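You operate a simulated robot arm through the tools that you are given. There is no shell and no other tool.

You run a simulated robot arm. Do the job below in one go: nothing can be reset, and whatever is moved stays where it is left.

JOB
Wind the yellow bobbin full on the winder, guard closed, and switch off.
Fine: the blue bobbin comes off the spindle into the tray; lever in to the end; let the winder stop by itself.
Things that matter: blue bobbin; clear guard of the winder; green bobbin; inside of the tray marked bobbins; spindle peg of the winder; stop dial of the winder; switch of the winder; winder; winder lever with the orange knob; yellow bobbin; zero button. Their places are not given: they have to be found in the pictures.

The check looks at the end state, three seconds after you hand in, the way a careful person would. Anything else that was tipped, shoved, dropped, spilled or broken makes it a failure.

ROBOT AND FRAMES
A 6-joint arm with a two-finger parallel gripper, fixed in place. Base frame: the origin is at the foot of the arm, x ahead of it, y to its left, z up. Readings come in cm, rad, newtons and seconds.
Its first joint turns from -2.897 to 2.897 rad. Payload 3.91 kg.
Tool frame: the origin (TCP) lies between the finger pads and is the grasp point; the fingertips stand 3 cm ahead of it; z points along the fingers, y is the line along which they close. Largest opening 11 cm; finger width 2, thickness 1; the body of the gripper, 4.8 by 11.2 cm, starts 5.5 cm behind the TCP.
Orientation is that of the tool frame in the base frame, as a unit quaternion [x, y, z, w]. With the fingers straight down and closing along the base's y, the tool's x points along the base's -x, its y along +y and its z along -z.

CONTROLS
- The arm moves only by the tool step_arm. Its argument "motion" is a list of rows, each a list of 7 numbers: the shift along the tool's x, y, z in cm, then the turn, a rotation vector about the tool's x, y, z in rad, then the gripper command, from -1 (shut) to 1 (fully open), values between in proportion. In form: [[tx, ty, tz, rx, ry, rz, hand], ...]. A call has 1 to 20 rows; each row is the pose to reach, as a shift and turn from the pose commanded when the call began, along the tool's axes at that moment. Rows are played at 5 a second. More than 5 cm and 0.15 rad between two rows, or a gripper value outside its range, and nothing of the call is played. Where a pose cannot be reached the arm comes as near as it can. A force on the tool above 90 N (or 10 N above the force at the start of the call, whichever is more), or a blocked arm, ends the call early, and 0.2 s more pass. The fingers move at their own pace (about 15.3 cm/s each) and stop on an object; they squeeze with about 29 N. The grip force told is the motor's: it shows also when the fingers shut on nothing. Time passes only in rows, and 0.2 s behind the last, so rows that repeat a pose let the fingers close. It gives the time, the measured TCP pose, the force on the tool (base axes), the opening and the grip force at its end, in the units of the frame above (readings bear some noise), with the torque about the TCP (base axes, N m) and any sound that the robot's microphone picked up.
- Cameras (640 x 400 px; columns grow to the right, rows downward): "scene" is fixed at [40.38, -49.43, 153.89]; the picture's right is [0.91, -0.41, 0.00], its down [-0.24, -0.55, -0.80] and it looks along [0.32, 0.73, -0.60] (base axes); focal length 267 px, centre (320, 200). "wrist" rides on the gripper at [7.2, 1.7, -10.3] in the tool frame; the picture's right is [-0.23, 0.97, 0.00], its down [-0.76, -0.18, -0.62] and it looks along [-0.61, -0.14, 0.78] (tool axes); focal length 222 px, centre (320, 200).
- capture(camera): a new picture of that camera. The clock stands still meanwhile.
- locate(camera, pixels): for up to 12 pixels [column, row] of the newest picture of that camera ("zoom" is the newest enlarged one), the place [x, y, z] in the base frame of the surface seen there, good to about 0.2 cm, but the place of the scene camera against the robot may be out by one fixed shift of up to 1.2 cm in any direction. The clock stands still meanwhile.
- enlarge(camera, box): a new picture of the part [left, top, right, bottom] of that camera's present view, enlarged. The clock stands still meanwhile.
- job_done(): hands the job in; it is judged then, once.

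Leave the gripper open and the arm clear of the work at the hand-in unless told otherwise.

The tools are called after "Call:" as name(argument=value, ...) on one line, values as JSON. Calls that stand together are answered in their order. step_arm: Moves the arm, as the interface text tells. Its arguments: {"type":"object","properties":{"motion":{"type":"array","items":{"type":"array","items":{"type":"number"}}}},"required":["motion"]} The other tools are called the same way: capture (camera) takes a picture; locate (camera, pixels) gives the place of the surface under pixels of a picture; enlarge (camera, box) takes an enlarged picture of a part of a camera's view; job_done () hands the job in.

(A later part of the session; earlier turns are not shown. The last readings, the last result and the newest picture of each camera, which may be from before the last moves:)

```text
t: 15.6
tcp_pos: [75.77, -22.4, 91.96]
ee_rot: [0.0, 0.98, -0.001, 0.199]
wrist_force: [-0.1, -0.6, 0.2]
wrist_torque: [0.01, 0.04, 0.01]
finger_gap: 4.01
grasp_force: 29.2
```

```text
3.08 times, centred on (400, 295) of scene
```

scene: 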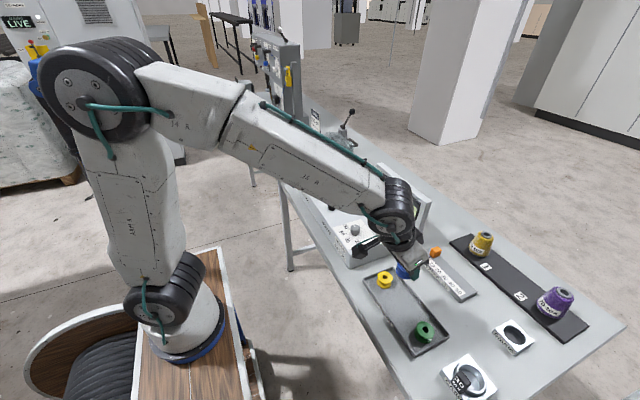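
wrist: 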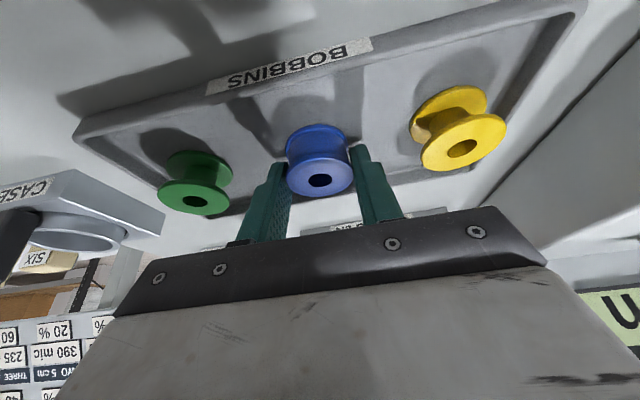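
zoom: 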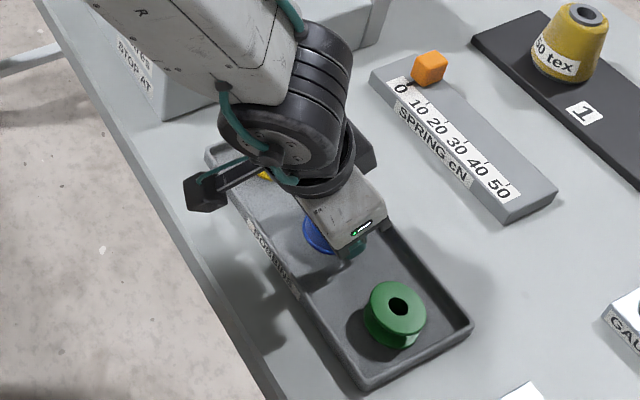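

No contact force yet. I'll lower another 0.2 cm gently and read the force.

Call:
step_arm(motion=[[0.04, 0, 0.09, 0, 0, 0, -1], [0.08, 0, 0.18, 0, 0, 0, -1], [0.08, 0, 0.18, 0, 0, 0, -1]])

Call:
enlarge(camera="wrist", box=[220, 60, 420, 220])

```text
t: 16.4
tcp_pos: [75.87, -22.36, 91.89]
ee_rot: [0.0, 0.98, 0.0, 0.198]
wrist_force: [-1.5, -0.3, 12.7]
wrist_torque: [-0.03, 0.07, -0.02]
finger_gap: 4.02
grasp_force: 28.9
```

```text
2.50 times, centred on (320, 140) of wrist
```

zoom: 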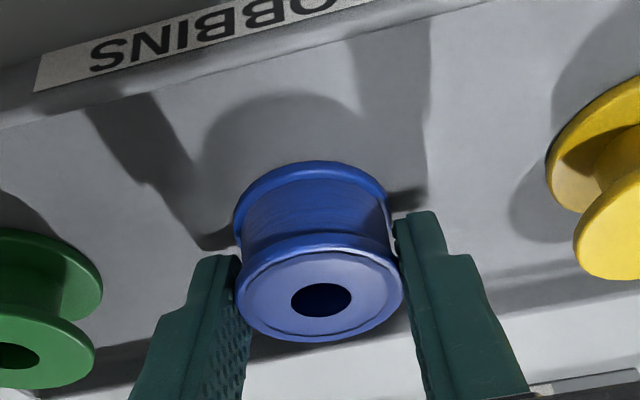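

The bobbin stands on the tray floor (12.7 N upward). I'll release it by opening to ~5.5 cm and then raise the hand straight up.

Call:
step_arm(motion=[[0, 0, 0, 0, 0, 0, -0.1], [0, 0, 0, 0, 0, 0, 0], [0, 0, 0, 0, 0, 0, 0], [-0.39, 0, -0.92, 0, 0, 0, 0], [-1.17, 0, -2.76, 0, 0, 0, 0], [-2.34, 0, -5.52, 0, 0, 0, 0], [-3.1, 0, -7.36, 0, 0, 0, 0], [-3.1, 0, -7.36, 0, 0, 0, 0]])

Call:
capture(camera="wrist")

Call:
enlarge(camera="wrist", box=[200, 40, 480, 220])

```text
t: 18.2
tcp_pos: [75.78, -22.47, 99.9]
ee_rot: [0.0, 0.98, 0.0, 0.199]
wrist_force: [-0.5, 0.3, -0.4]
wrist_torque: [-0.01, -0.01, 0.01]
finger_gap: 5.52
grasp_force: 0.1
```

```text
taken
```

wrist: 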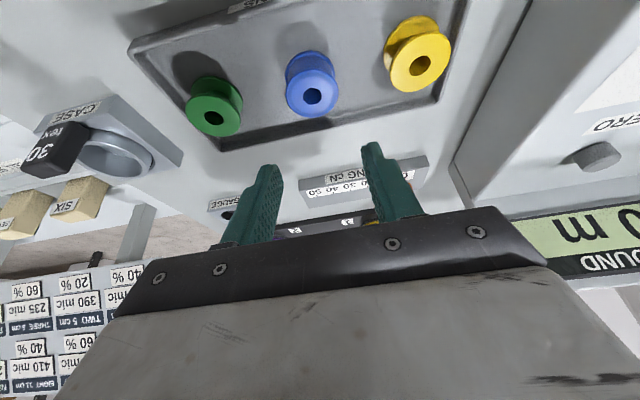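

```text
2.22 times, centred on (340, 130) of wrist
```

zoom: 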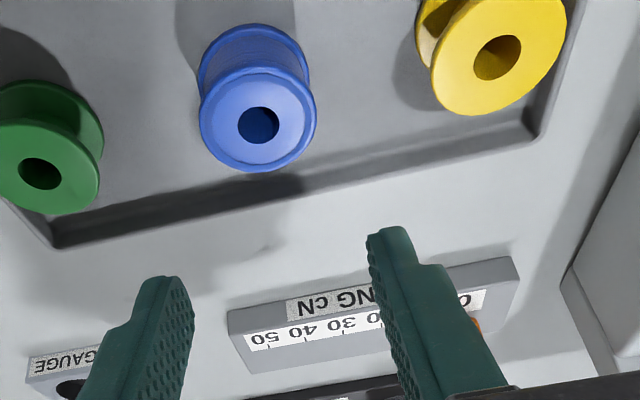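

The blue bobbin stands upright in the tray between green and yellow. I'll move over the yellow bobbin (centre ≈ (76.2, −14.35)), keeping height, and look again before descending.

Call:
step_arm(motion=[[0, 2.7, 0, 0, 0, 0, 0], [0, 5.4, 0, 0, 0, 0, 0], [0, 8.05, 0, 0, 0, 0, 0], [0, 8.05, 0, 0, 0, 0, 0.05]])

Call:
capture(camera="wrist")

Call:
enlarge(camera="wrist", box=[220, 20, 420, 180])

```text
t: 19.2
tcp_pos: [75.69, -14.4, 99.87]
ee_rot: [0.0, 0.98, 0.0, 0.2]
wrist_force: [0.2, -0.1, 0.3]
wrist_torque: [-0.02, 0.01, -0.02]
finger_gap: 5.8
grasp_force: 0.1
```

```text
taken
```

wrist: 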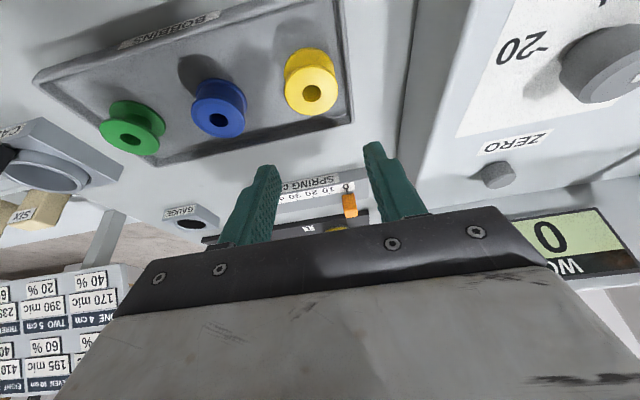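

```text
2.50 times, centred on (320, 100) of wrist
```

zoom: 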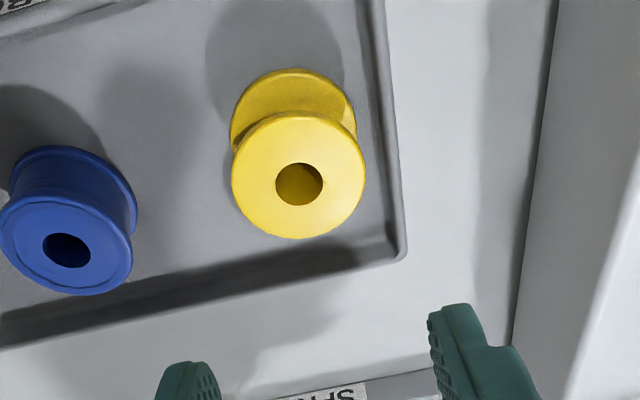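

Yellow's hole is at zoom (299,185). Locating its rim points and the tray wall near it.

Call:
locate(camera="zoom", pixels=[[236, 180], [362, 175], [298, 234], [298, 120], [260, 222], [340, 220], [278, 182], [320, 182], [298, 210], [380, 180], [370, 200], [392, 200]])

Call:
locate(camera="zoom", pixels=[[298, 160], [350, 150], [245, 150], [375, 100], [385, 100], [360, 60], [65, 250], [5, 225], [130, 220], [65, 290], [340, 120], [250, 110]])

```text
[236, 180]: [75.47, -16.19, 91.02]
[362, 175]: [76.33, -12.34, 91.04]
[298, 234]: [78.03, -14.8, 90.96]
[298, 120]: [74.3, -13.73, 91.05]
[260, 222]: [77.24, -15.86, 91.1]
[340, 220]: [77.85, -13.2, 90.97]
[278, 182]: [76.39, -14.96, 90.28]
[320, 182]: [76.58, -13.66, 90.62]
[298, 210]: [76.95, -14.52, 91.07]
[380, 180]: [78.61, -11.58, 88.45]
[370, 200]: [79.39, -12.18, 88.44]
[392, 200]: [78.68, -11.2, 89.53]
```

```text
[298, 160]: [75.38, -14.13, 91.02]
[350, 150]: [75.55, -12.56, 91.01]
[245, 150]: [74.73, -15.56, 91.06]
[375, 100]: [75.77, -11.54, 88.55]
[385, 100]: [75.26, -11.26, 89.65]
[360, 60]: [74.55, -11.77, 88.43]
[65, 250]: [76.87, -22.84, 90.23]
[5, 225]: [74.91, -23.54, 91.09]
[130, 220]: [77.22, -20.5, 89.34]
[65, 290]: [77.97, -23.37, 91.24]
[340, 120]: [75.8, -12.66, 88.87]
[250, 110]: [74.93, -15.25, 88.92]
```

Yellow centre ≈ (76.2, −14.3), top z 91.05, diameter ≈ 4 cm; tray wall beside it is at y≈−11.5, top 89.6. I'll descend so that the fingertips stay just above the wall top and straddle the upper half of the bobbin.

Call:
step_arm(motion=[[0.76, -0.01, 1.48, 0, 0, 0, -0.05], [1.52, -0.02, 2.96, 0, 0, 0, -0.05], [2.28, -0.04, 4.44, 0, 0, 0, -0.05], [2.74, -0.05, 5.33, 0, 0, 0, -0.05], [3.04, -0.05, 5.92, 0, 0, 0, -0.05], [3.04, -0.05, 5.92, 0, 0, 0, -0.05]])

Call:
enlarge(camera="wrist", box=[220, 60, 420, 220])

Call:
enlarge(camera="scene", box=[350, 240, 430, 300])

```text
t: 20.6
tcp_pos: [75.12, -14.46, 93.27]
ee_rot: [0.0, 0.98, 0.0, 0.198]
wrist_force: [-0.2, 0.0, 1.0]
wrist_torque: [0.01, -0.02, 0.01]
finger_gap: 5.24
grasp_force: 0.1
```

```text
2.50 times, centred on (320, 140) of wrist
```

zoom: 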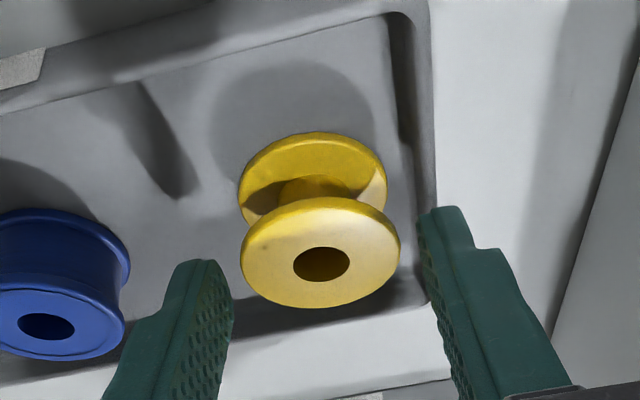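

```text
6.67 times, centred on (390, 270) of scene
```

zoom: 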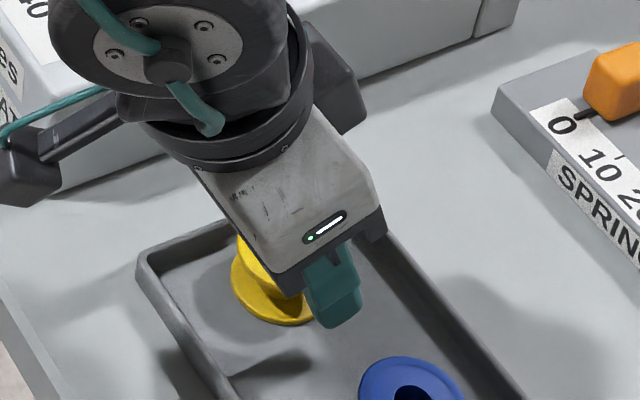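

The fingers straddle the yellow bobbin evenly (flange 241–399, fingers at ~233 and ~418 in the zoom). Closing.

Call:
step_arm(motion=[[0, 0, 0, 0, 0, 0, -0.2], [0, 0, 0, 0, 0, 0, -0.4], [0, 0, 0, 0, 0, 0, -1], [0, 0, 0, 0, 0, 0, -1], [0, 0, 0, 0, 0, 0, -1]])

Call:
enlarge(camera="wrist", box=[220, 60, 420, 220])

```text
t: 21.8
tcp_pos: [75.26, -14.43, 93.18]
ee_rot: [0.0, 0.98, 0.0, 0.199]
wrist_force: [-0.1, 0.2, -0.7]
wrist_torque: [0.05, -0.03, 0.0]
finger_gap: 4.0
grasp_force: 28.9
```

```text
2.50 times, centred on (320, 140) of wrist
```

zoom: 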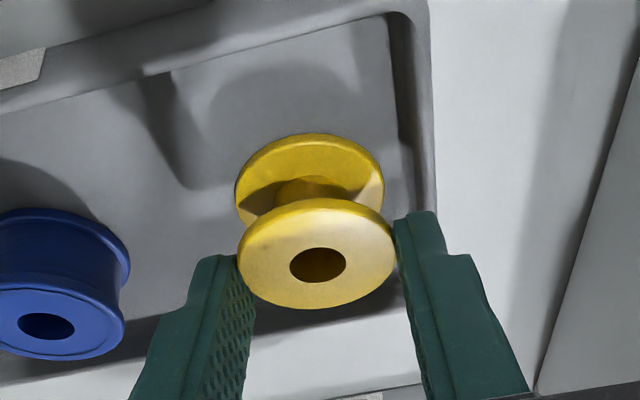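

Yellow is gripped (gap 4.0 cm). Lifting it straight up and slightly back, clear of the tray and the winder top.

Call:
step_arm(motion=[[-0.39, 0, -0.92, 0, 0, 0, -1], [-1.17, 0, -2.76, 0, 0, 0, -1], [-1.9, 0, -6, 0, 0, 0, -1], [-2.6, 0, -9.5, 0, 0, 0, -1], [-3.8, 0, -14.13, 0, 0, 0, -1], [-3.8, 0, -14.13, 0, 0, 0, -1]])

Call:
capture(camera="wrist")

Call:
capture(camera="scene")

```text
t: 23.2
tcp_pos: [73.11, -14.42, 107.57]
ee_rot: [0.0, 0.98, 0.0, 0.199]
wrist_force: [0.6, 0.0, 0.4]
wrist_torque: [-0.02, -0.03, 0.0]
finger_gap: 3.99
grasp_force: 29.1
```

```text
taken
```

wrist: 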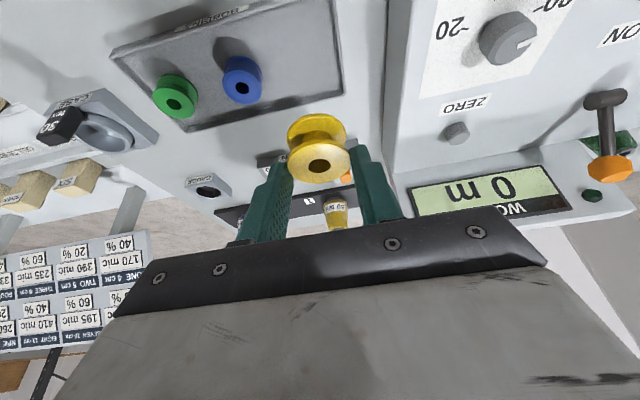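

```text
taken
```

scene: 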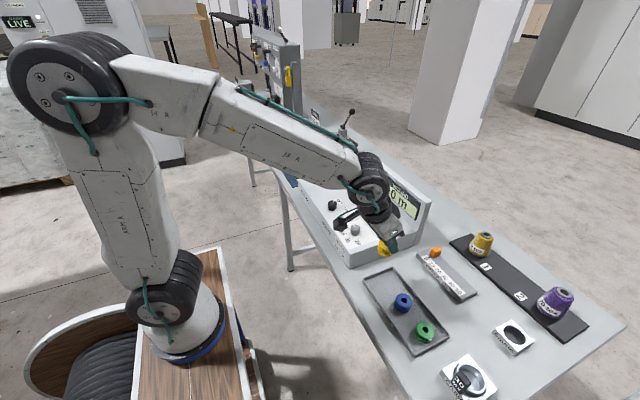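

Bobbin secure in hand. I'll measure where the held bobbin sits relative to the TCP from an enlarged wrist view.

Call:
enlarge(camera="wrist", box=[260, 90, 380, 200])

Call:
locate(camera="wrist", pixels=[[289, 165], [350, 162], [319, 184], [318, 148], [300, 178], [340, 176], [300, 152], [338, 150]])

```text
3.64 times, centred on (320, 145) of wrist
```

zoom: 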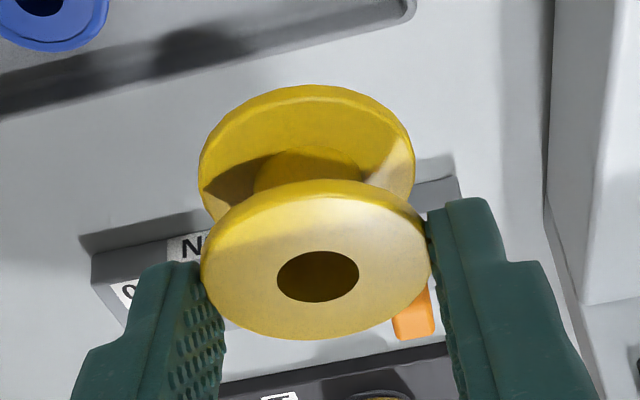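

```text
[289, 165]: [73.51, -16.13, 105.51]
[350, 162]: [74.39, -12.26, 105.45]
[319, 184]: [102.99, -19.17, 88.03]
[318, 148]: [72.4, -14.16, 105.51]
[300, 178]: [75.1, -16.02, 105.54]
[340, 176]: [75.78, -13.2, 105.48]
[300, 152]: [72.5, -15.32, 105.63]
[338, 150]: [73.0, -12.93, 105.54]
```

Held bobbin centre is +1.0 cm in x from the TCP, centred in y, its top 2.1 below the TCP. Carrying it along −x side of the winder to y≈30, at a height of 107.6.

Call:
step_arm(motion=[[0, 4.45, 0, 0, 0, 0, -1], [0, 8.9, 0, 0, 0, 0, -1], [0, 13.35, 0, 0, 0, 0, -1], [0, 17.8, 0, 0, 0, 0, -1], [0, 22.25, 0, 0, 0, 0, -1], [0, 26.7, 0, 0, 0, 0, -1], [0, 31.15, 0, 0, 0, 0, -1], [0, 35.6, 0, 0, 0, 0, -1], [0, 40, 0, 0, 0, 0, -1], [0, 44.38, 0, 0, 0, 0, -1], [0, 44.38, 0, 0, 0, 0, -1]])

Call:
capture(camera="wrist")

Call:
enlarge(camera="wrist", box=[240, 50, 400, 190])

Call:
enlarge(camera="scene", box=[290, 130, 380, 210])

```text
t: 25.6
tcp_pos: [73.3, 30.05, 107.7]
ee_rot: [0.0, 0.98, 0.0, 0.198]
wrist_force: [-0.1, 0.4, 0.2]
wrist_torque: [0.0, -0.02, -0.05]
finger_gap: 4.01
grasp_force: 29.3
```

```text
taken
```

wrist: 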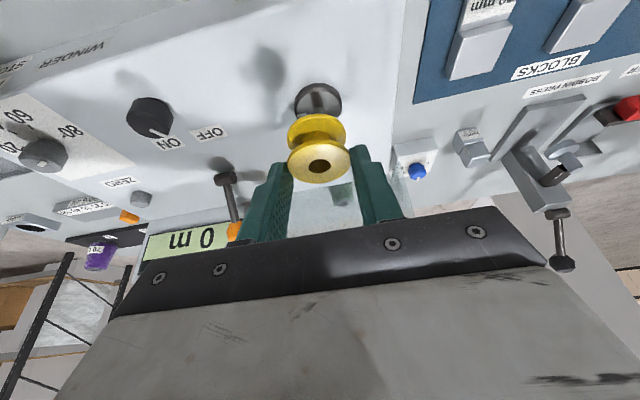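

```text
2.86 times, centred on (320, 120) of wrist
```

zoom: 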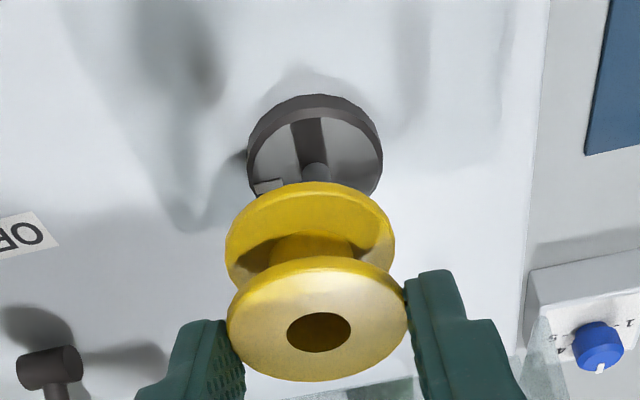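

```text
5.00 times, centred on (335, 170) of scene
```

zoom: 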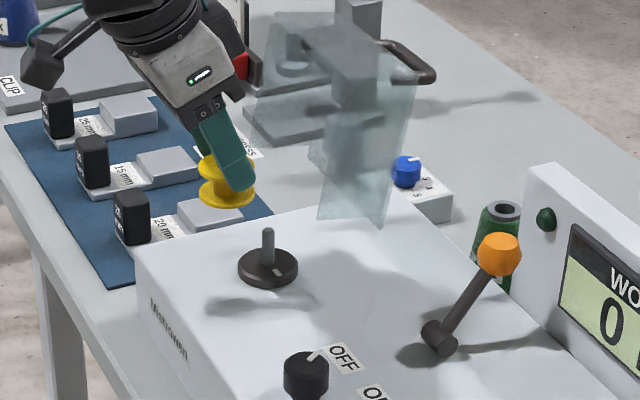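

The peg is free; in the scene zoom its tip is at (268,230). Locating the peg top and seat in both views.

Call:
locate(camera="zoom", pixels=[[268, 231], [268, 240], [268, 255], [240, 266], [296, 268], [268, 284], [226, 165], [226, 195], [205, 190], [280, 272], [345, 30], [415, 45]])

Call:
locate(camera="wrist", pixels=[[319, 138], [318, 141], [296, 103], [341, 102], [318, 84], [310, 120], [288, 165], [350, 162], [300, 178], [340, 177], [318, 149], [319, 166]])

```text
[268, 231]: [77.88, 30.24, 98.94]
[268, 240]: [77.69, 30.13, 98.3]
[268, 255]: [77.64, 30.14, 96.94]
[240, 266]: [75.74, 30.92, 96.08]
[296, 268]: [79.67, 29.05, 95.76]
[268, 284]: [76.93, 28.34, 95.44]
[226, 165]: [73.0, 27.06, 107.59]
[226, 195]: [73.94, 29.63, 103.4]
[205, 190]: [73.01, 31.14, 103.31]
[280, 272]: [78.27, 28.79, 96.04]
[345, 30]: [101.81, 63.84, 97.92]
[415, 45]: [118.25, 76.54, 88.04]
```

```text
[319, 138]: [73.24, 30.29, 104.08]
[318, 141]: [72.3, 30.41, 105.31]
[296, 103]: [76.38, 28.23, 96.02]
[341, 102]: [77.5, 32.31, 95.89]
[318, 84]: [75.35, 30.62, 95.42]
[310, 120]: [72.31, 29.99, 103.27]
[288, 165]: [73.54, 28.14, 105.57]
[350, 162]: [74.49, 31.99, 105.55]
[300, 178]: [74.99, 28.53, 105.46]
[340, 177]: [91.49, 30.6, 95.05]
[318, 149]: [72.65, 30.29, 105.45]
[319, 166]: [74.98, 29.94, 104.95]
```

Peg axis by the wrist camera is about (77.6, 30.1). I'll bring the yellow bobbin right above the peg (bobbin bottom ~0.6 cm over the peg tip) and check the alignment in both pictures.

Call:
step_arm(motion=[[-0.47, 0, 1.08, 0, 0, 0, -1], [-0.94, 0.01, 2.16, 0, 0, 0, -1], [-1.4, 0.02, 3.24, 0, 0, 0, -1], [-1.87, 0.02, 4.32, 0, 0, 0, -1], [-1.87, 0.02, 4.32, 0, 0, 0, -1]])

Call:
capture(camera="wrist")

Call:
enlarge(camera="wrist", box=[270, 90, 370, 190])

Call:
enlarge(camera="scene", box=[305, 155, 350, 195])

```text
t: 26.8
tcp_pos: [76.58, 30.04, 104.43]
ee_rot: [0.001, 0.98, 0.0, 0.198]
wrist_force: [-0.8, -0.3, 0.3]
wrist_torque: [0.02, -0.02, 0.0]
finger_gap: 4.03
grasp_force: 29.3
```

```text
taken
```

wrist: 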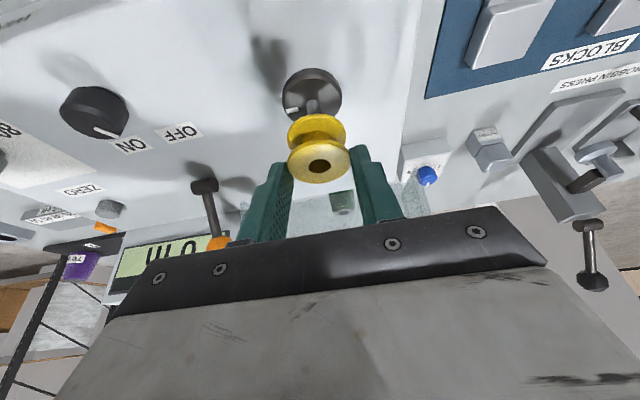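

```text
4.00 times, centred on (320, 140) of wrist
```

zoom: 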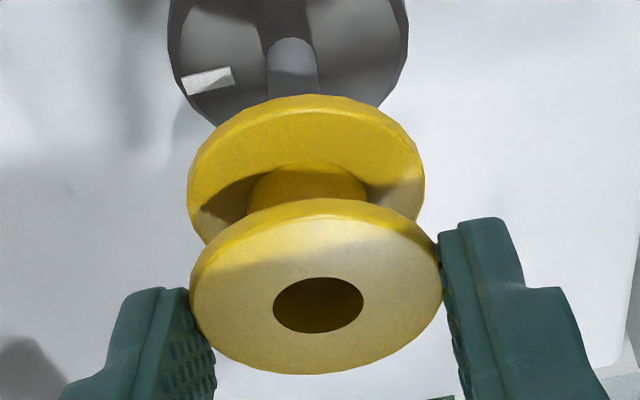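

```text
10.00 times, centred on (328, 175) of scene
```

zoom: 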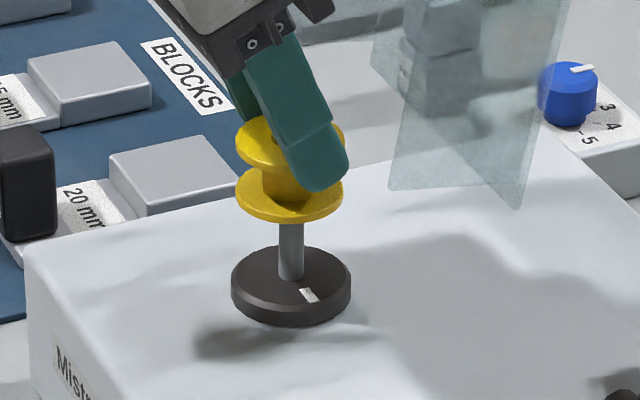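

Bobbin and peg line up in the scene zoom (bobbin centre column ~290, peg ~291). Lowering 1.2 cm gently so that the peg tip enters the hole, watching the force.

Call:
step_arm(motion=[[0.12, 0, 0.28, 0, 0, 0, -1], [0.23, 0, 0.55, 0, 0, 0, -1], [0.35, 0, 0.83, 0, 0, 0, -1], [0.47, 0, 1.1, 0, 0, 0, -1], [0.47, 0, 1.1, 0, 0, 0, -1]])

Call:
enlarge(camera="wrist", box=[270, 90, 370, 190])

Call:
enlarge(camera="scene", box=[305, 155, 350, 195])

```text
t: 28.0
tcp_pos: [76.63, 30.08, 103.28]
ee_rot: [0.0, 0.98, -0.001, 0.198]
wrist_force: [0.1, 0.3, 0.0]
wrist_torque: [-0.01, -0.01, 0.02]
finger_gap: 4.04
grasp_force: 29.1
```

```text
4.00 times, centred on (320, 140) of wrist
```

zoom: 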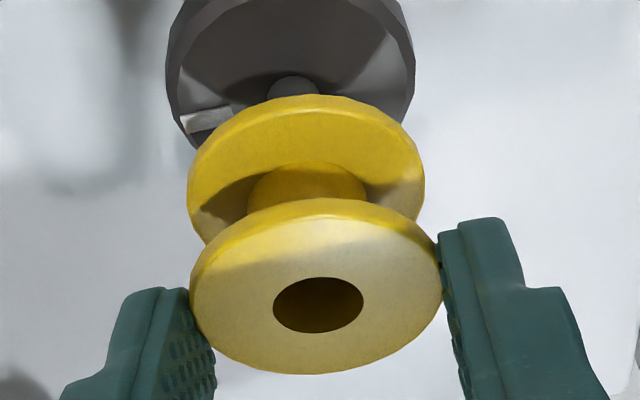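

```text
10.00 times, centred on (328, 175) of scene
```

zoom: 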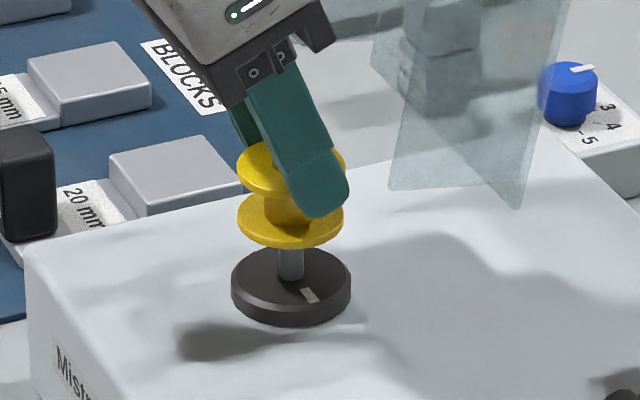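

No force, so the peg has entered the hole. Continuing down 2.3 cm.

Call:
step_arm(motion=[[0.19, 0, 0.46, 0, 0, 0, -1], [0.39, 0, 0.92, 0, 0, 0, -1], [0.58, 0, 1.38, 0, 0, 0, -1], [0.78, 0, 1.84, 0, 0, 0, -1], [0.9, 0, 2.12, 0, 0, 0, -1], [0.9, 0, 2.12, 0, 0, 0, -1]])

Call:
enlarge(camera="wrist", box=[270, 90, 370, 190])

Call:
enlarge(camera="scene", box=[305, 155, 350, 195])

```text
t: 29.4
tcp_pos: [76.58, 29.94, 100.93]
ee_rot: [-0.001, 0.98, 0.0, 0.199]
wrist_force: [-0.2, 0.2, -0.6]
wrist_torque: [0.02, 0.04, 0.03]
finger_gap: 3.98
grasp_force: 28.5
```

```text
4.00 times, centred on (320, 140) of wrist
```

zoom: 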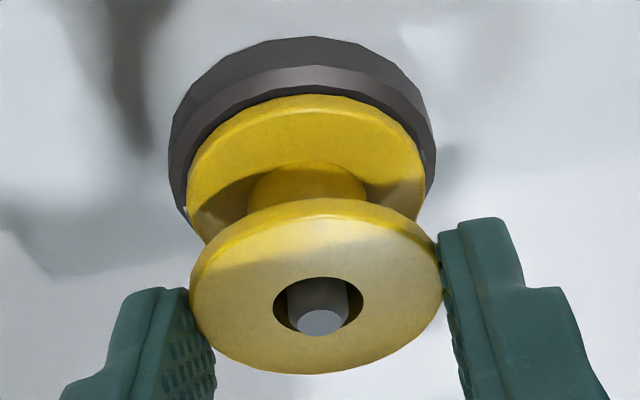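

```text
10.00 times, centred on (328, 175) of scene
```

zoom: 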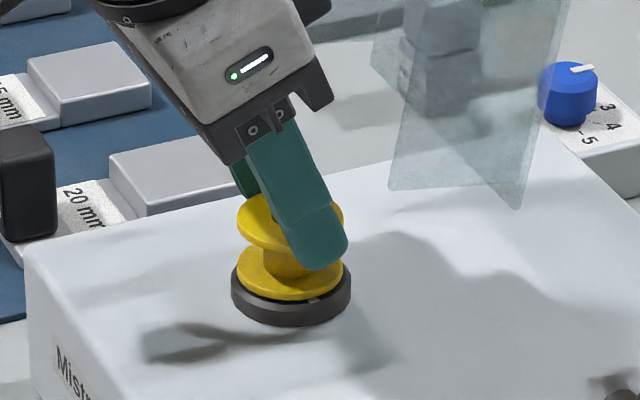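

The peg shows through the hole. I lower a little more (0.3 cm) to seat it, reading the force.

Call:
step_arm(motion=[[0.05, 0, 0.11, 0, 0, 0, -1], [0.09, 0, 0.2, 0, 0, 0, -1], [0.13, 0, 0.29, 0, 0, 0, -1], [0.13, 0, 0.29, 0, 0, 0, -1]])

```text
t: 30.4
tcp_pos: [76.53, 30.09, 100.74]
ee_rot: [0.0, 0.98, 0.001, 0.2]
wrist_force: [0.4, 2.2, 18.8]
wrist_torque: [0.05, -0.06, -0.01]
finger_gap: 4.02
grasp_force: 28.8
```

Seated (18.8 N up). Releasing, then backing off along the tool axis, up and toward the robot.

Call:
step_arm(motion=[[0, 0, 0, 0, 0, 0, -0.15], [0, 0, 0, 0, 0, 0, 0], [0, 0, 0, 0, 0, 0, 0], [-0.2, 0, -1, 0, 0, 0, 0], [-0.6, 0, -3, 0, 0, 0, 0], [-0.6, 0, -6, 0, 0, 0, 0], [-0.6, 0, -9, 0, 0, 0, 0], [-0.6, 0, -9, 0, 0, 0, 0]])

Call:
capture(camera="wrist")

Call:
enlarge(camera="wrist", box=[240, 60, 400, 190])

Call:
enlarge(camera="scene", box=[300, 130, 390, 210])

```text
t: 32.2
tcp_pos: [73.64, 30.05, 109.06]
ee_rot: [0.001, 0.98, 0.0, 0.198]
wrist_force: [0.4, 1.0, -0.1]
wrist_torque: [-0.02, 0.0, 0.05]
finger_gap: 5.49
grasp_force: 0.1
```

```text
taken
```

wrist: 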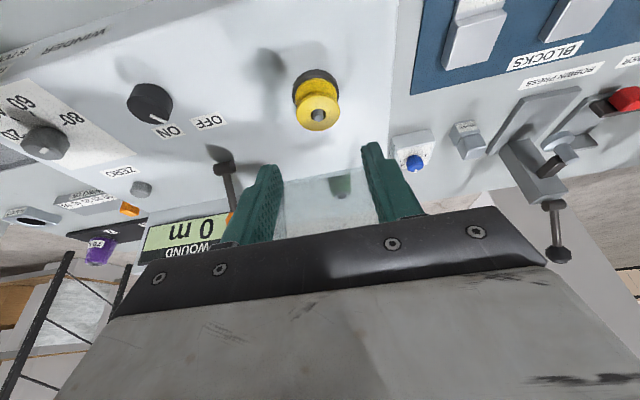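

```text
3.08 times, centred on (320, 125) of wrist
```

zoom: 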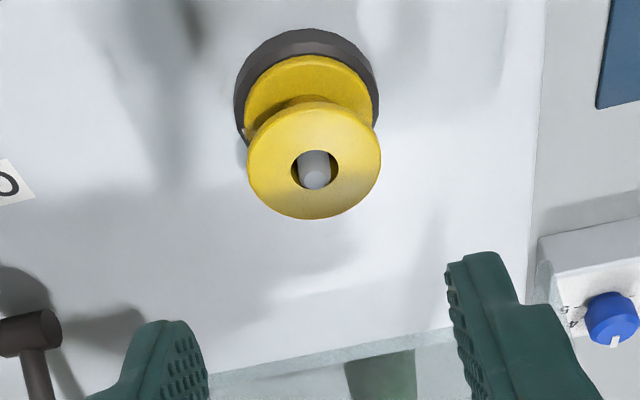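

```text
5.00 times, centred on (345, 170) of scene
```

zoom: 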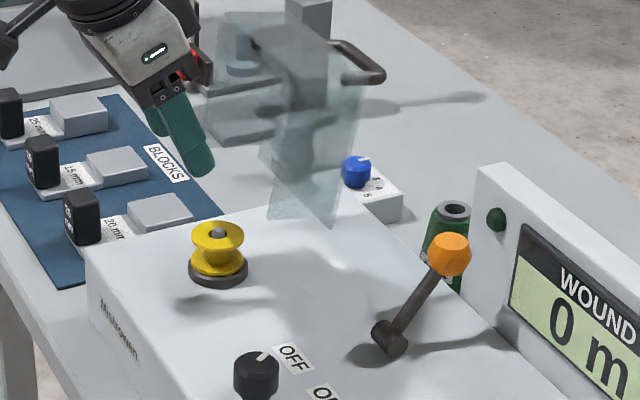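

Yellow sits on the seat with the peg through it; blue is in the tray. Next the guard. I'll enlarge the guard and handle from the scene camera for exact geometry.

Call:
enlarge(camera="scene", box=[325, 130, 380, 180])

```text
8.00 times, centred on (352, 155) of scene
```

zoom: 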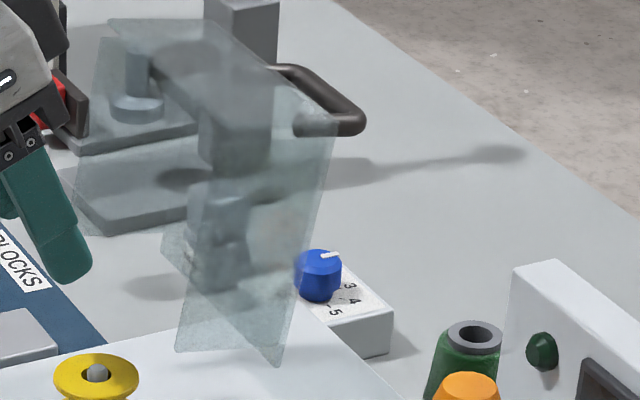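

I can see the hood's side plates and the U-handle clearly. From geometry: hinge axis ≈ (83.6, –, 101.3), plate length ≈ 12, handle bar ≈ (89.7, 27–33, 111.2). I plan to grip the bar from above with fingers closing along x and swing it over. First I rise and bring the hand upright.

Call:
step_arm(motion=[[-1.2, 0, -4.1, 0, 0.1, 0, 0], [-2.4, 0, -8.2, 0, 0.2, 0, 0], [-3.6, 0, -12.3, 0, 0.3, 0, 0], [-4.77, 0, -16.4, 0, 0.4, 0, 0], [-4.77, 0, -16.4, 0, 0.4, 0, 0]])

Call:
enlarge(camera="scene", box=[325, 130, 380, 180])

Call:
locate(camera="zoom", pixels=[[362, 122], [350, 108], [335, 95], [320, 82], [300, 70], [285, 67], [330, 132], [310, 128], [275, 70], [340, 100], [325, 125], [350, 130]])

```text
t: 33.4
tcp_pos: [71.8, 29.92, 126.03]
ee_rot: [0.0, 1.0, 0.001, 0.001]
wrist_force: [-1.0, 0.6, -0.1]
wrist_torque: [0.01, 0.03, -0.01]
finger_gap: 5.51
grasp_force: 0.2
```

```text
8.00 times, centred on (352, 155) of scene
```

zoom: 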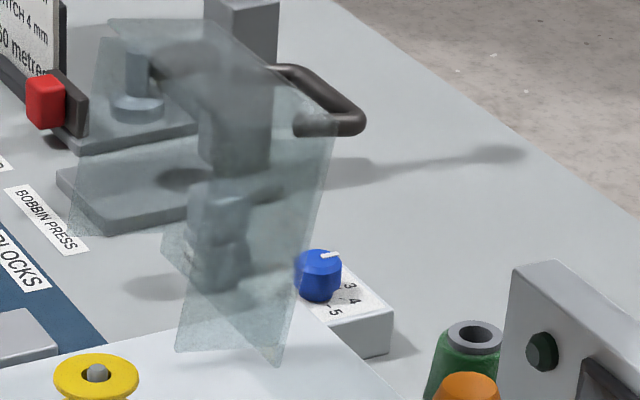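

```text
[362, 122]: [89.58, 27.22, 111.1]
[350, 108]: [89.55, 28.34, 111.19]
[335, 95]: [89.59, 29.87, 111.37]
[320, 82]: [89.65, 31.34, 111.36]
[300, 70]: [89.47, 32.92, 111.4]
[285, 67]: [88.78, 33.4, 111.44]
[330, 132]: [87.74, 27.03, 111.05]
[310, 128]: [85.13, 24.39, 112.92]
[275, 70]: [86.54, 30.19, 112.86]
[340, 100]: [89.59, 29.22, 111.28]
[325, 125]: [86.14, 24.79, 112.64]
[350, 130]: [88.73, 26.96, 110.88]
```

The bar surface is at about (89.6, 27–33, 111.3), rod ≈1 cm thick. I'll swing the hand over the handle at z=125 while turning it −90° about its axis, so the fingers close along x.

Call:
step_arm(motion=[[-1.64, 0, 0.1, 0, 0, -0.143, 0], [-3.28, 0, 0.2, 0, 0, -0.286, 0], [-4.92, 0, 0.3, 0, 0, -0.429, 0], [-6.56, 0, 0.4, 0, 0, -0.572, 0], [-8.2, 0, 0.5, 0, 0, -0.715, 0], [-9.84, 0, 0.6, 0, 0, -0.858, 0], [-11.48, -0.1, 0.7, 0, 0, -1.0, 0], [-13.12, -0.1, 0.8, 0, 0, -1.143, 0], [-14.76, -0.1, 0.9, 0, 0, -1.286, 0], [-16.4, -0.1, 1, 0, 0, -1.43, 0], [-18.04, -0.1, 1.06, 0, 0, -1.571, 0], [-18.04, -0.1, 1.06, 0, 0, -1.571, -0.2]])

Call:
capture(camera="wrist")

Call:
capture(camera="scene")

```text
t: 36.0
tcp_pos: [89.72, 29.76, 125.07]
ee_rot: [0.708, -0.706, 0.0, 0.0]
wrist_force: [-0.1, 0.3, 0.2]
wrist_torque: [0.01, 0.03, -0.01]
finger_gap: 4.41
grasp_force: 0.2
```

```text
taken
```

wrist: 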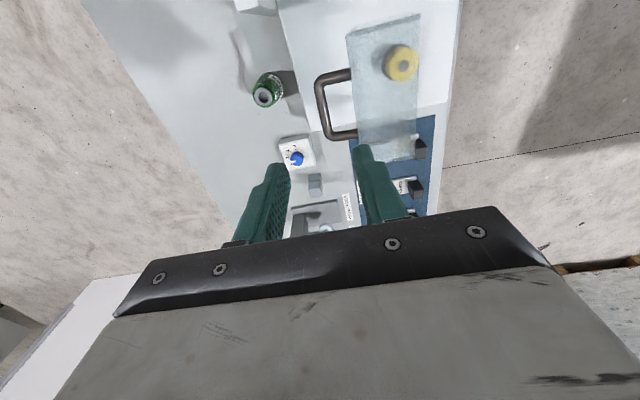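

```text
taken
```

scene: 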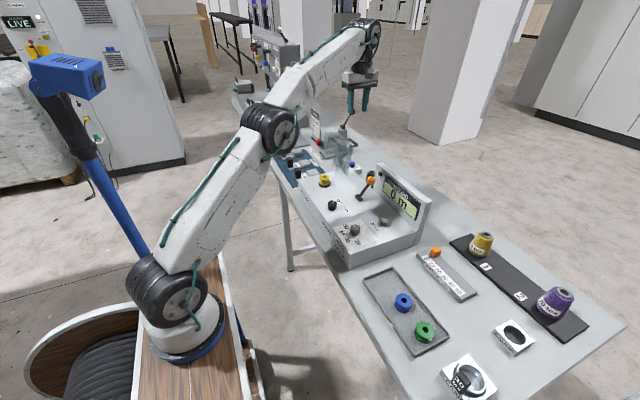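

From the wrist I now see the handle U at (320–355, 70–140) beside the clear plate, and the yellow bobbin. Locating the bar and plate precisely.

Call:
enlarge(camera="wrist", box=[270, 10, 450, 180])

Call:
locate(camera="wrist", pixels=[[319, 85], [321, 100], [324, 115], [327, 130], [335, 75], [345, 137], [347, 35], [418, 15], [362, 150], [410, 130], [400, 65], [318, 90]])

```text
2.35 times, centred on (360, 95) of wrist
```

zoom: 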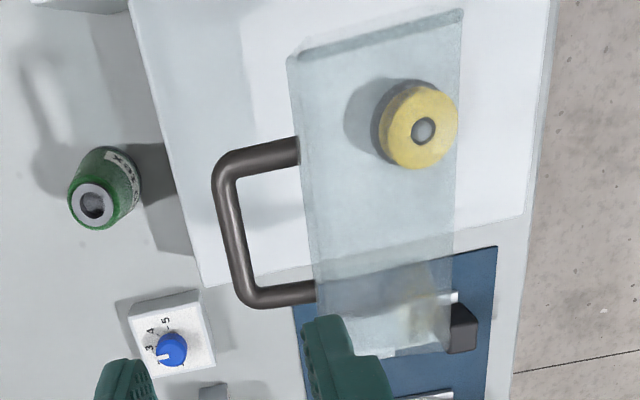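

```text
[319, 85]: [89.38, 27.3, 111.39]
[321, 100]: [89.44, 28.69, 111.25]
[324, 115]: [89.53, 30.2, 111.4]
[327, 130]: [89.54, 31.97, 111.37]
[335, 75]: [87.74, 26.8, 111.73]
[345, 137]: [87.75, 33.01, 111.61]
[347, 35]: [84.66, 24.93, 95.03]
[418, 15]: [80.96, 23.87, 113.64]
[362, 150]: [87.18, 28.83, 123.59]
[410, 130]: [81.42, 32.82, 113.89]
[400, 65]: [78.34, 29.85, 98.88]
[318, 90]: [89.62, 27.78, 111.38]
```

Bar centre ≈ (89.5, 27.5–32.3, 110.95); plate's top corner at x≈86.3. I'll descend to z=116 with the gap narrowed to 3.4 cm, then check before going around the bar.

Call:
step_arm(motion=[[0.03, 0.03, 2.3, 0, 0, 0, -0.38], [0.05, 0.05, 4.6, 0, 0, 0, -0.38], [0.08, 0.08, 6.9, 0, 0, 0, -0.38], [0.1, 0.1, 9, 0, 0, 0, -0.38], [0.1, 0.1, 9, 0, 0, 0, -0.38]])

Call:
capture(camera="wrist")

Call:
enlarge(camera="wrist", box=[230, 60, 430, 220])

Call:
enlarge(camera="scene", box=[320, 110, 390, 180])

```text
t: 37.2
tcp_pos: [89.65, 29.86, 116.02]
ee_rot: [-0.707, 0.707, -0.001, 0.0]
wrist_force: [1.1, -0.5, -0.3]
wrist_torque: [-0.01, 0.0, -0.03]
finger_gap: 3.41
grasp_force: 0.0
```

```text
taken
```

wrist: 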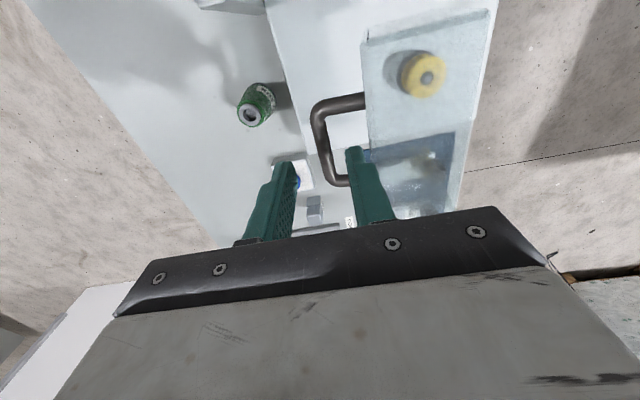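

```text
2.50 times, centred on (330, 140) of wrist
```

zoom: 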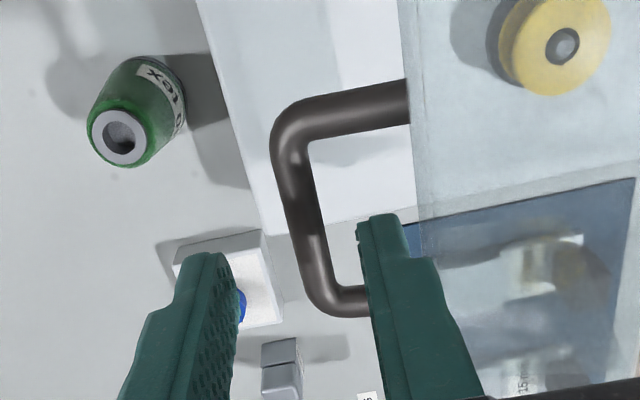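

```text
5.71 times, centred on (355, 145) of scene
```

zoom: 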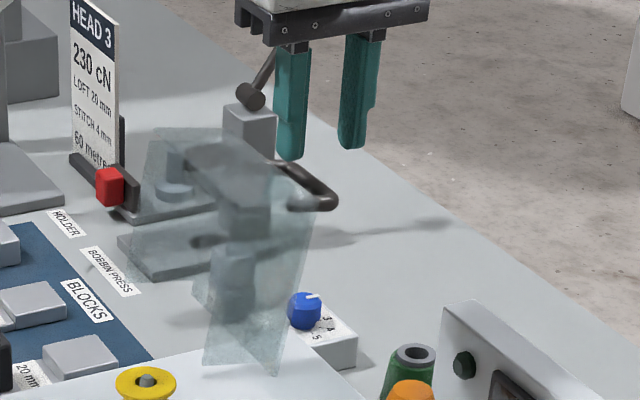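

The fingers bracket the bar; the inner finger has a small gap to the plate's edge. Descending 3.5 cm slowly.

Call:
step_arm(motion=[[0, 0, 0.9, 0, 0, 0, -0.38], [0, 0, 1.8, 0, 0, 0, -0.38], [0, 0, 2.7, 0, 0, 0, -0.38], [0, 0, 3.5, 0, 0, 0, -0.38], [0, 0, 3.5, 0, 0, 0, -0.38]])

Call:
enlarge(camera="wrist", box=[230, 60, 430, 220])

Call:
enlarge(camera="scene", box=[320, 110, 390, 180])

```text
t: 38.4
tcp_pos: [89.55, 29.78, 112.6]
ee_rot: [0.708, -0.707, 0.0, 0.0]
wrist_force: [1.0, 0.0, -0.2]
wrist_torque: [0.02, 0.01, 0.01]
finger_gap: 3.41
grasp_force: 0.1
```

```text
2.50 times, centred on (330, 140) of wrist
```

zoom: 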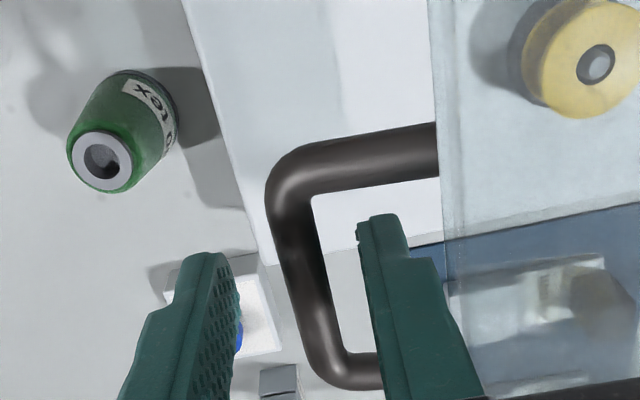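

```text
5.71 times, centred on (355, 145) of scene
```

zoom: 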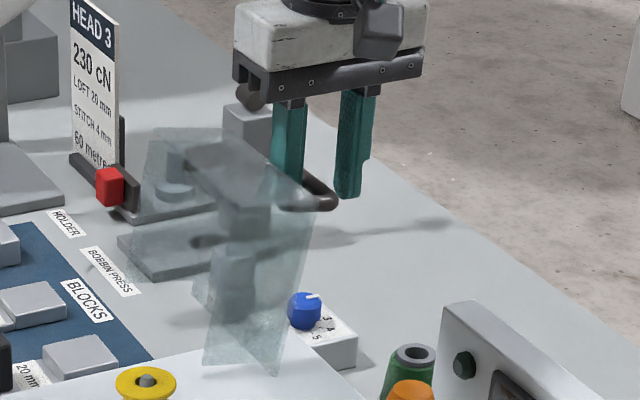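

The bar lies between the fingers. Closing onto it.

Call:
step_arm(motion=[[0, 0, 0, 0, 0, 0, -0.6], [0, 0, 0, 0, 0, 0, -0.8], [0, 0, 0, 0, 0, 0, -1], [0, 0, 0, 0, 0, 0, -1]])

Call:
enlarge(camera="wrist", box=[230, 60, 430, 220])

Call:
enlarge(camera="scene", box=[320, 110, 390, 180])

```text
t: 39.4
tcp_pos: [89.63, 29.88, 112.52]
ee_rot: [0.707, -0.707, 0.0, 0.0]
wrist_force: [-1.4, -0.2, -1.5]
wrist_torque: [0.0, 0.05, -0.01]
finger_gap: 1.03
grasp_force: 45.2
```

```text
2.50 times, centred on (330, 140) of wrist
```

zoom: 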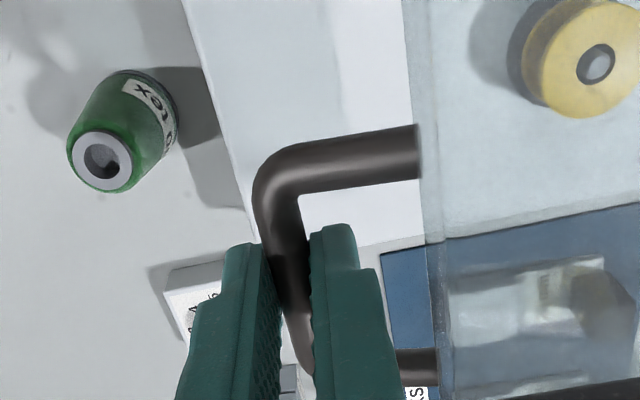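

```text
5.71 times, centred on (355, 145) of scene
```

zoom: 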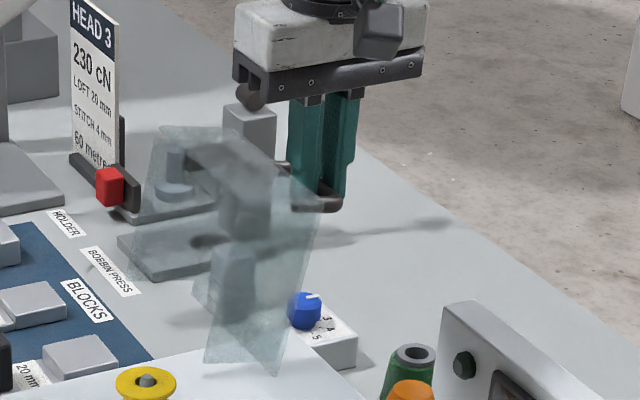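

Gripped the rod (gap 1.03 cm). Now I swing it along the estimated arc around the hinge – first a 20° test, reading the force.

Call:
step_arm(motion=[[0, 0.86, -0.5, 0, 0, 0, -1], [0, 1.77, -0.92, 0, 0, 0, -1], [0, 2.7, -1.25, 0, 0, 0, -1], [0, 3.67, -1.51, 0, 0, 0, -1]])

Call:
enlarge(camera="scene", box=[310, 110, 390, 190])

Call:
enlarge(camera="wrist", box=[230, 60, 430, 220])

```text
t: 40.4
tcp_pos: [85.91, 29.88, 114.11]
ee_rot: [-0.707, 0.708, 0.0, 0.001]
wrist_force: [2.3, -1.3, 2.6]
wrist_torque: [-0.08, -0.06, 0.05]
finger_gap: 1.03
grasp_force: 44.9
```

```text
5.00 times, centred on (350, 150) of scene
```

zoom: 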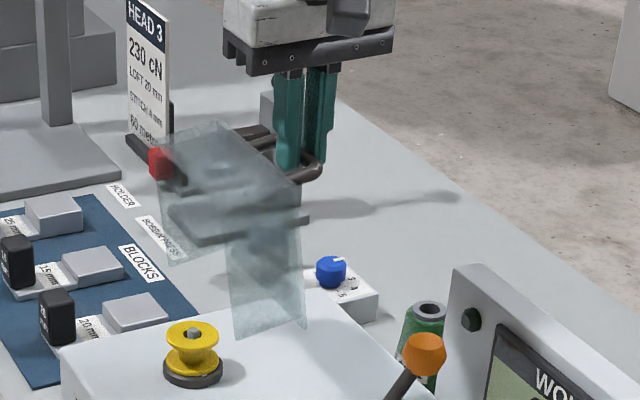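

```text
2.50 times, centred on (330, 140) of wrist
```

zoom: 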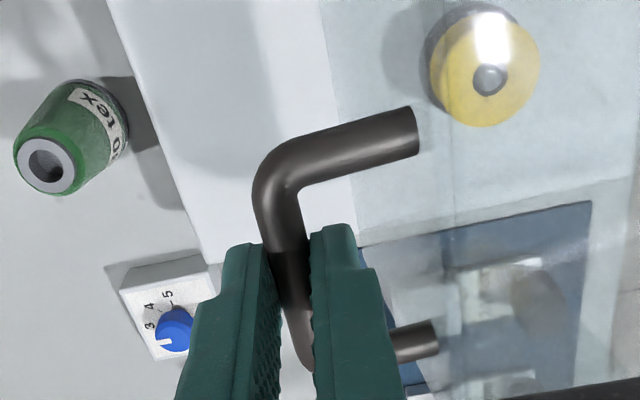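

The guard follows with only ~3 N. Continuing the arc another 25°.

Call:
step_arm(motion=[[0, 0.98, -0.17, 0, 0, 0, -1], [0, 1.97, -0.25, 0, 0, 0, -1], [0, 2.97, -0.25, 0, 0, 0, -1], [0, 3.96, -0.16, 0, 0, 0, -1], [0, 4.94, 0.02, 0, 0, 0, -1]])

Call:
enlarge(camera="scene", box=[310, 110, 390, 190])

```text
t: 41.6
tcp_pos: [81.1, 29.83, 114.07]
ee_rot: [-0.707, 0.708, 0.001, 0.0]
wrist_force: [0.7, -1.3, 0.9]
wrist_torque: [-0.15, -0.13, 0.04]
finger_gap: 1.06
grasp_force: 44.8
```

```text
5.00 times, centred on (350, 150) of scene
```

zoom: 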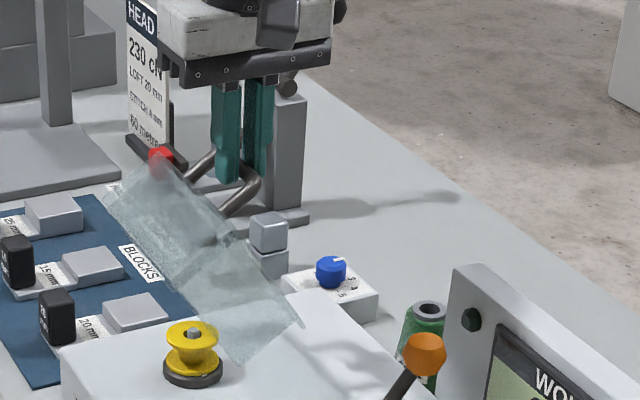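

Guard is swinging over smoothly. Continuing another 35° of arc.

Call:
step_arm(motion=[[0, 0.96, 0.26, 0, 0, 0, -1], [0, 1.9, 0.6, 0, 0, 0, -1], [0, 2.8, 1.03, 0, 0, 0, -1], [0, 3.66, 1.53, 0, 0, 0, -1], [0, 4.47, 2.1, 0, 0, 0, -1], [0, 5.24, 2.75, 0, 0, 0, -1], [0, 5.94, 3.45, 0, 0, 0, -1]])

Call:
enlarge(camera="scene", box=[300, 120, 380, 200])

Call:
enlarge(camera="wrist", box=[230, 60, 430, 220])

```text
t: 43.2
tcp_pos: [75.09, 29.76, 110.52]
ee_rot: [-0.707, 0.707, 0.0, 0.001]
wrist_force: [0.6, 0.9, 0.2]
wrist_torque: [0.05, -0.13, 0.02]
finger_gap: 1.05
grasp_force: 45.1
```

```text
5.00 times, centred on (340, 160) of scene
```

zoom: 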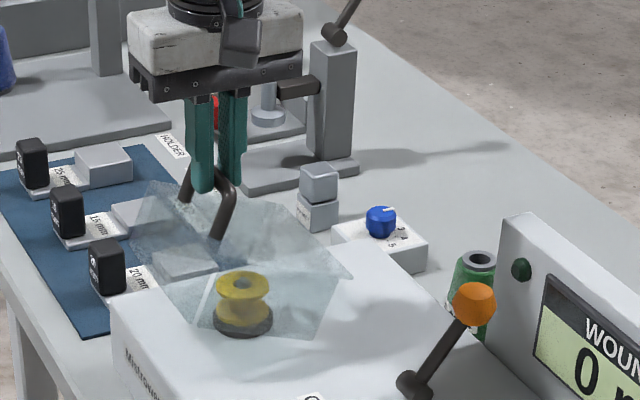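

```text
2.50 times, centred on (330, 140) of wrist
```

zoom: 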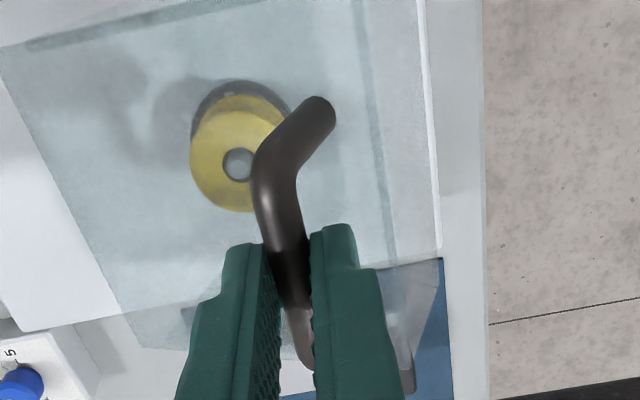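

Nearly closed. Continuing in smaller steps, stopping to read the contact force.

Call:
step_arm(motion=[[0, 0.51, 0.61, 0, 0, 0, -1], [0, 0.98, 1.25, 0, 0, 0, -1], [0, 1.41, 1.93, 0, 0, 0, -1], [0, 1.6, 2.28, 0, 0, 0, -1]])

Call:
enlarge(camera="scene", box=[300, 120, 380, 200])

```text
t: 44.2
tcp_pos: [73.5, 29.76, 108.19]
ee_rot: [-0.707, 0.707, -0.001, 0.0]
wrist_force: [4.6, -4.6, -1.1]
wrist_torque: [-0.07, -0.2, 0.0]
finger_gap: 1.01
grasp_force: 44.9
```

```text
5.00 times, centred on (340, 160) of scene
```

zoom: 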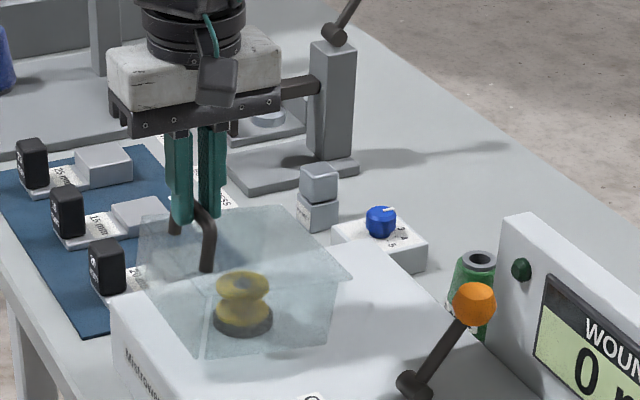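

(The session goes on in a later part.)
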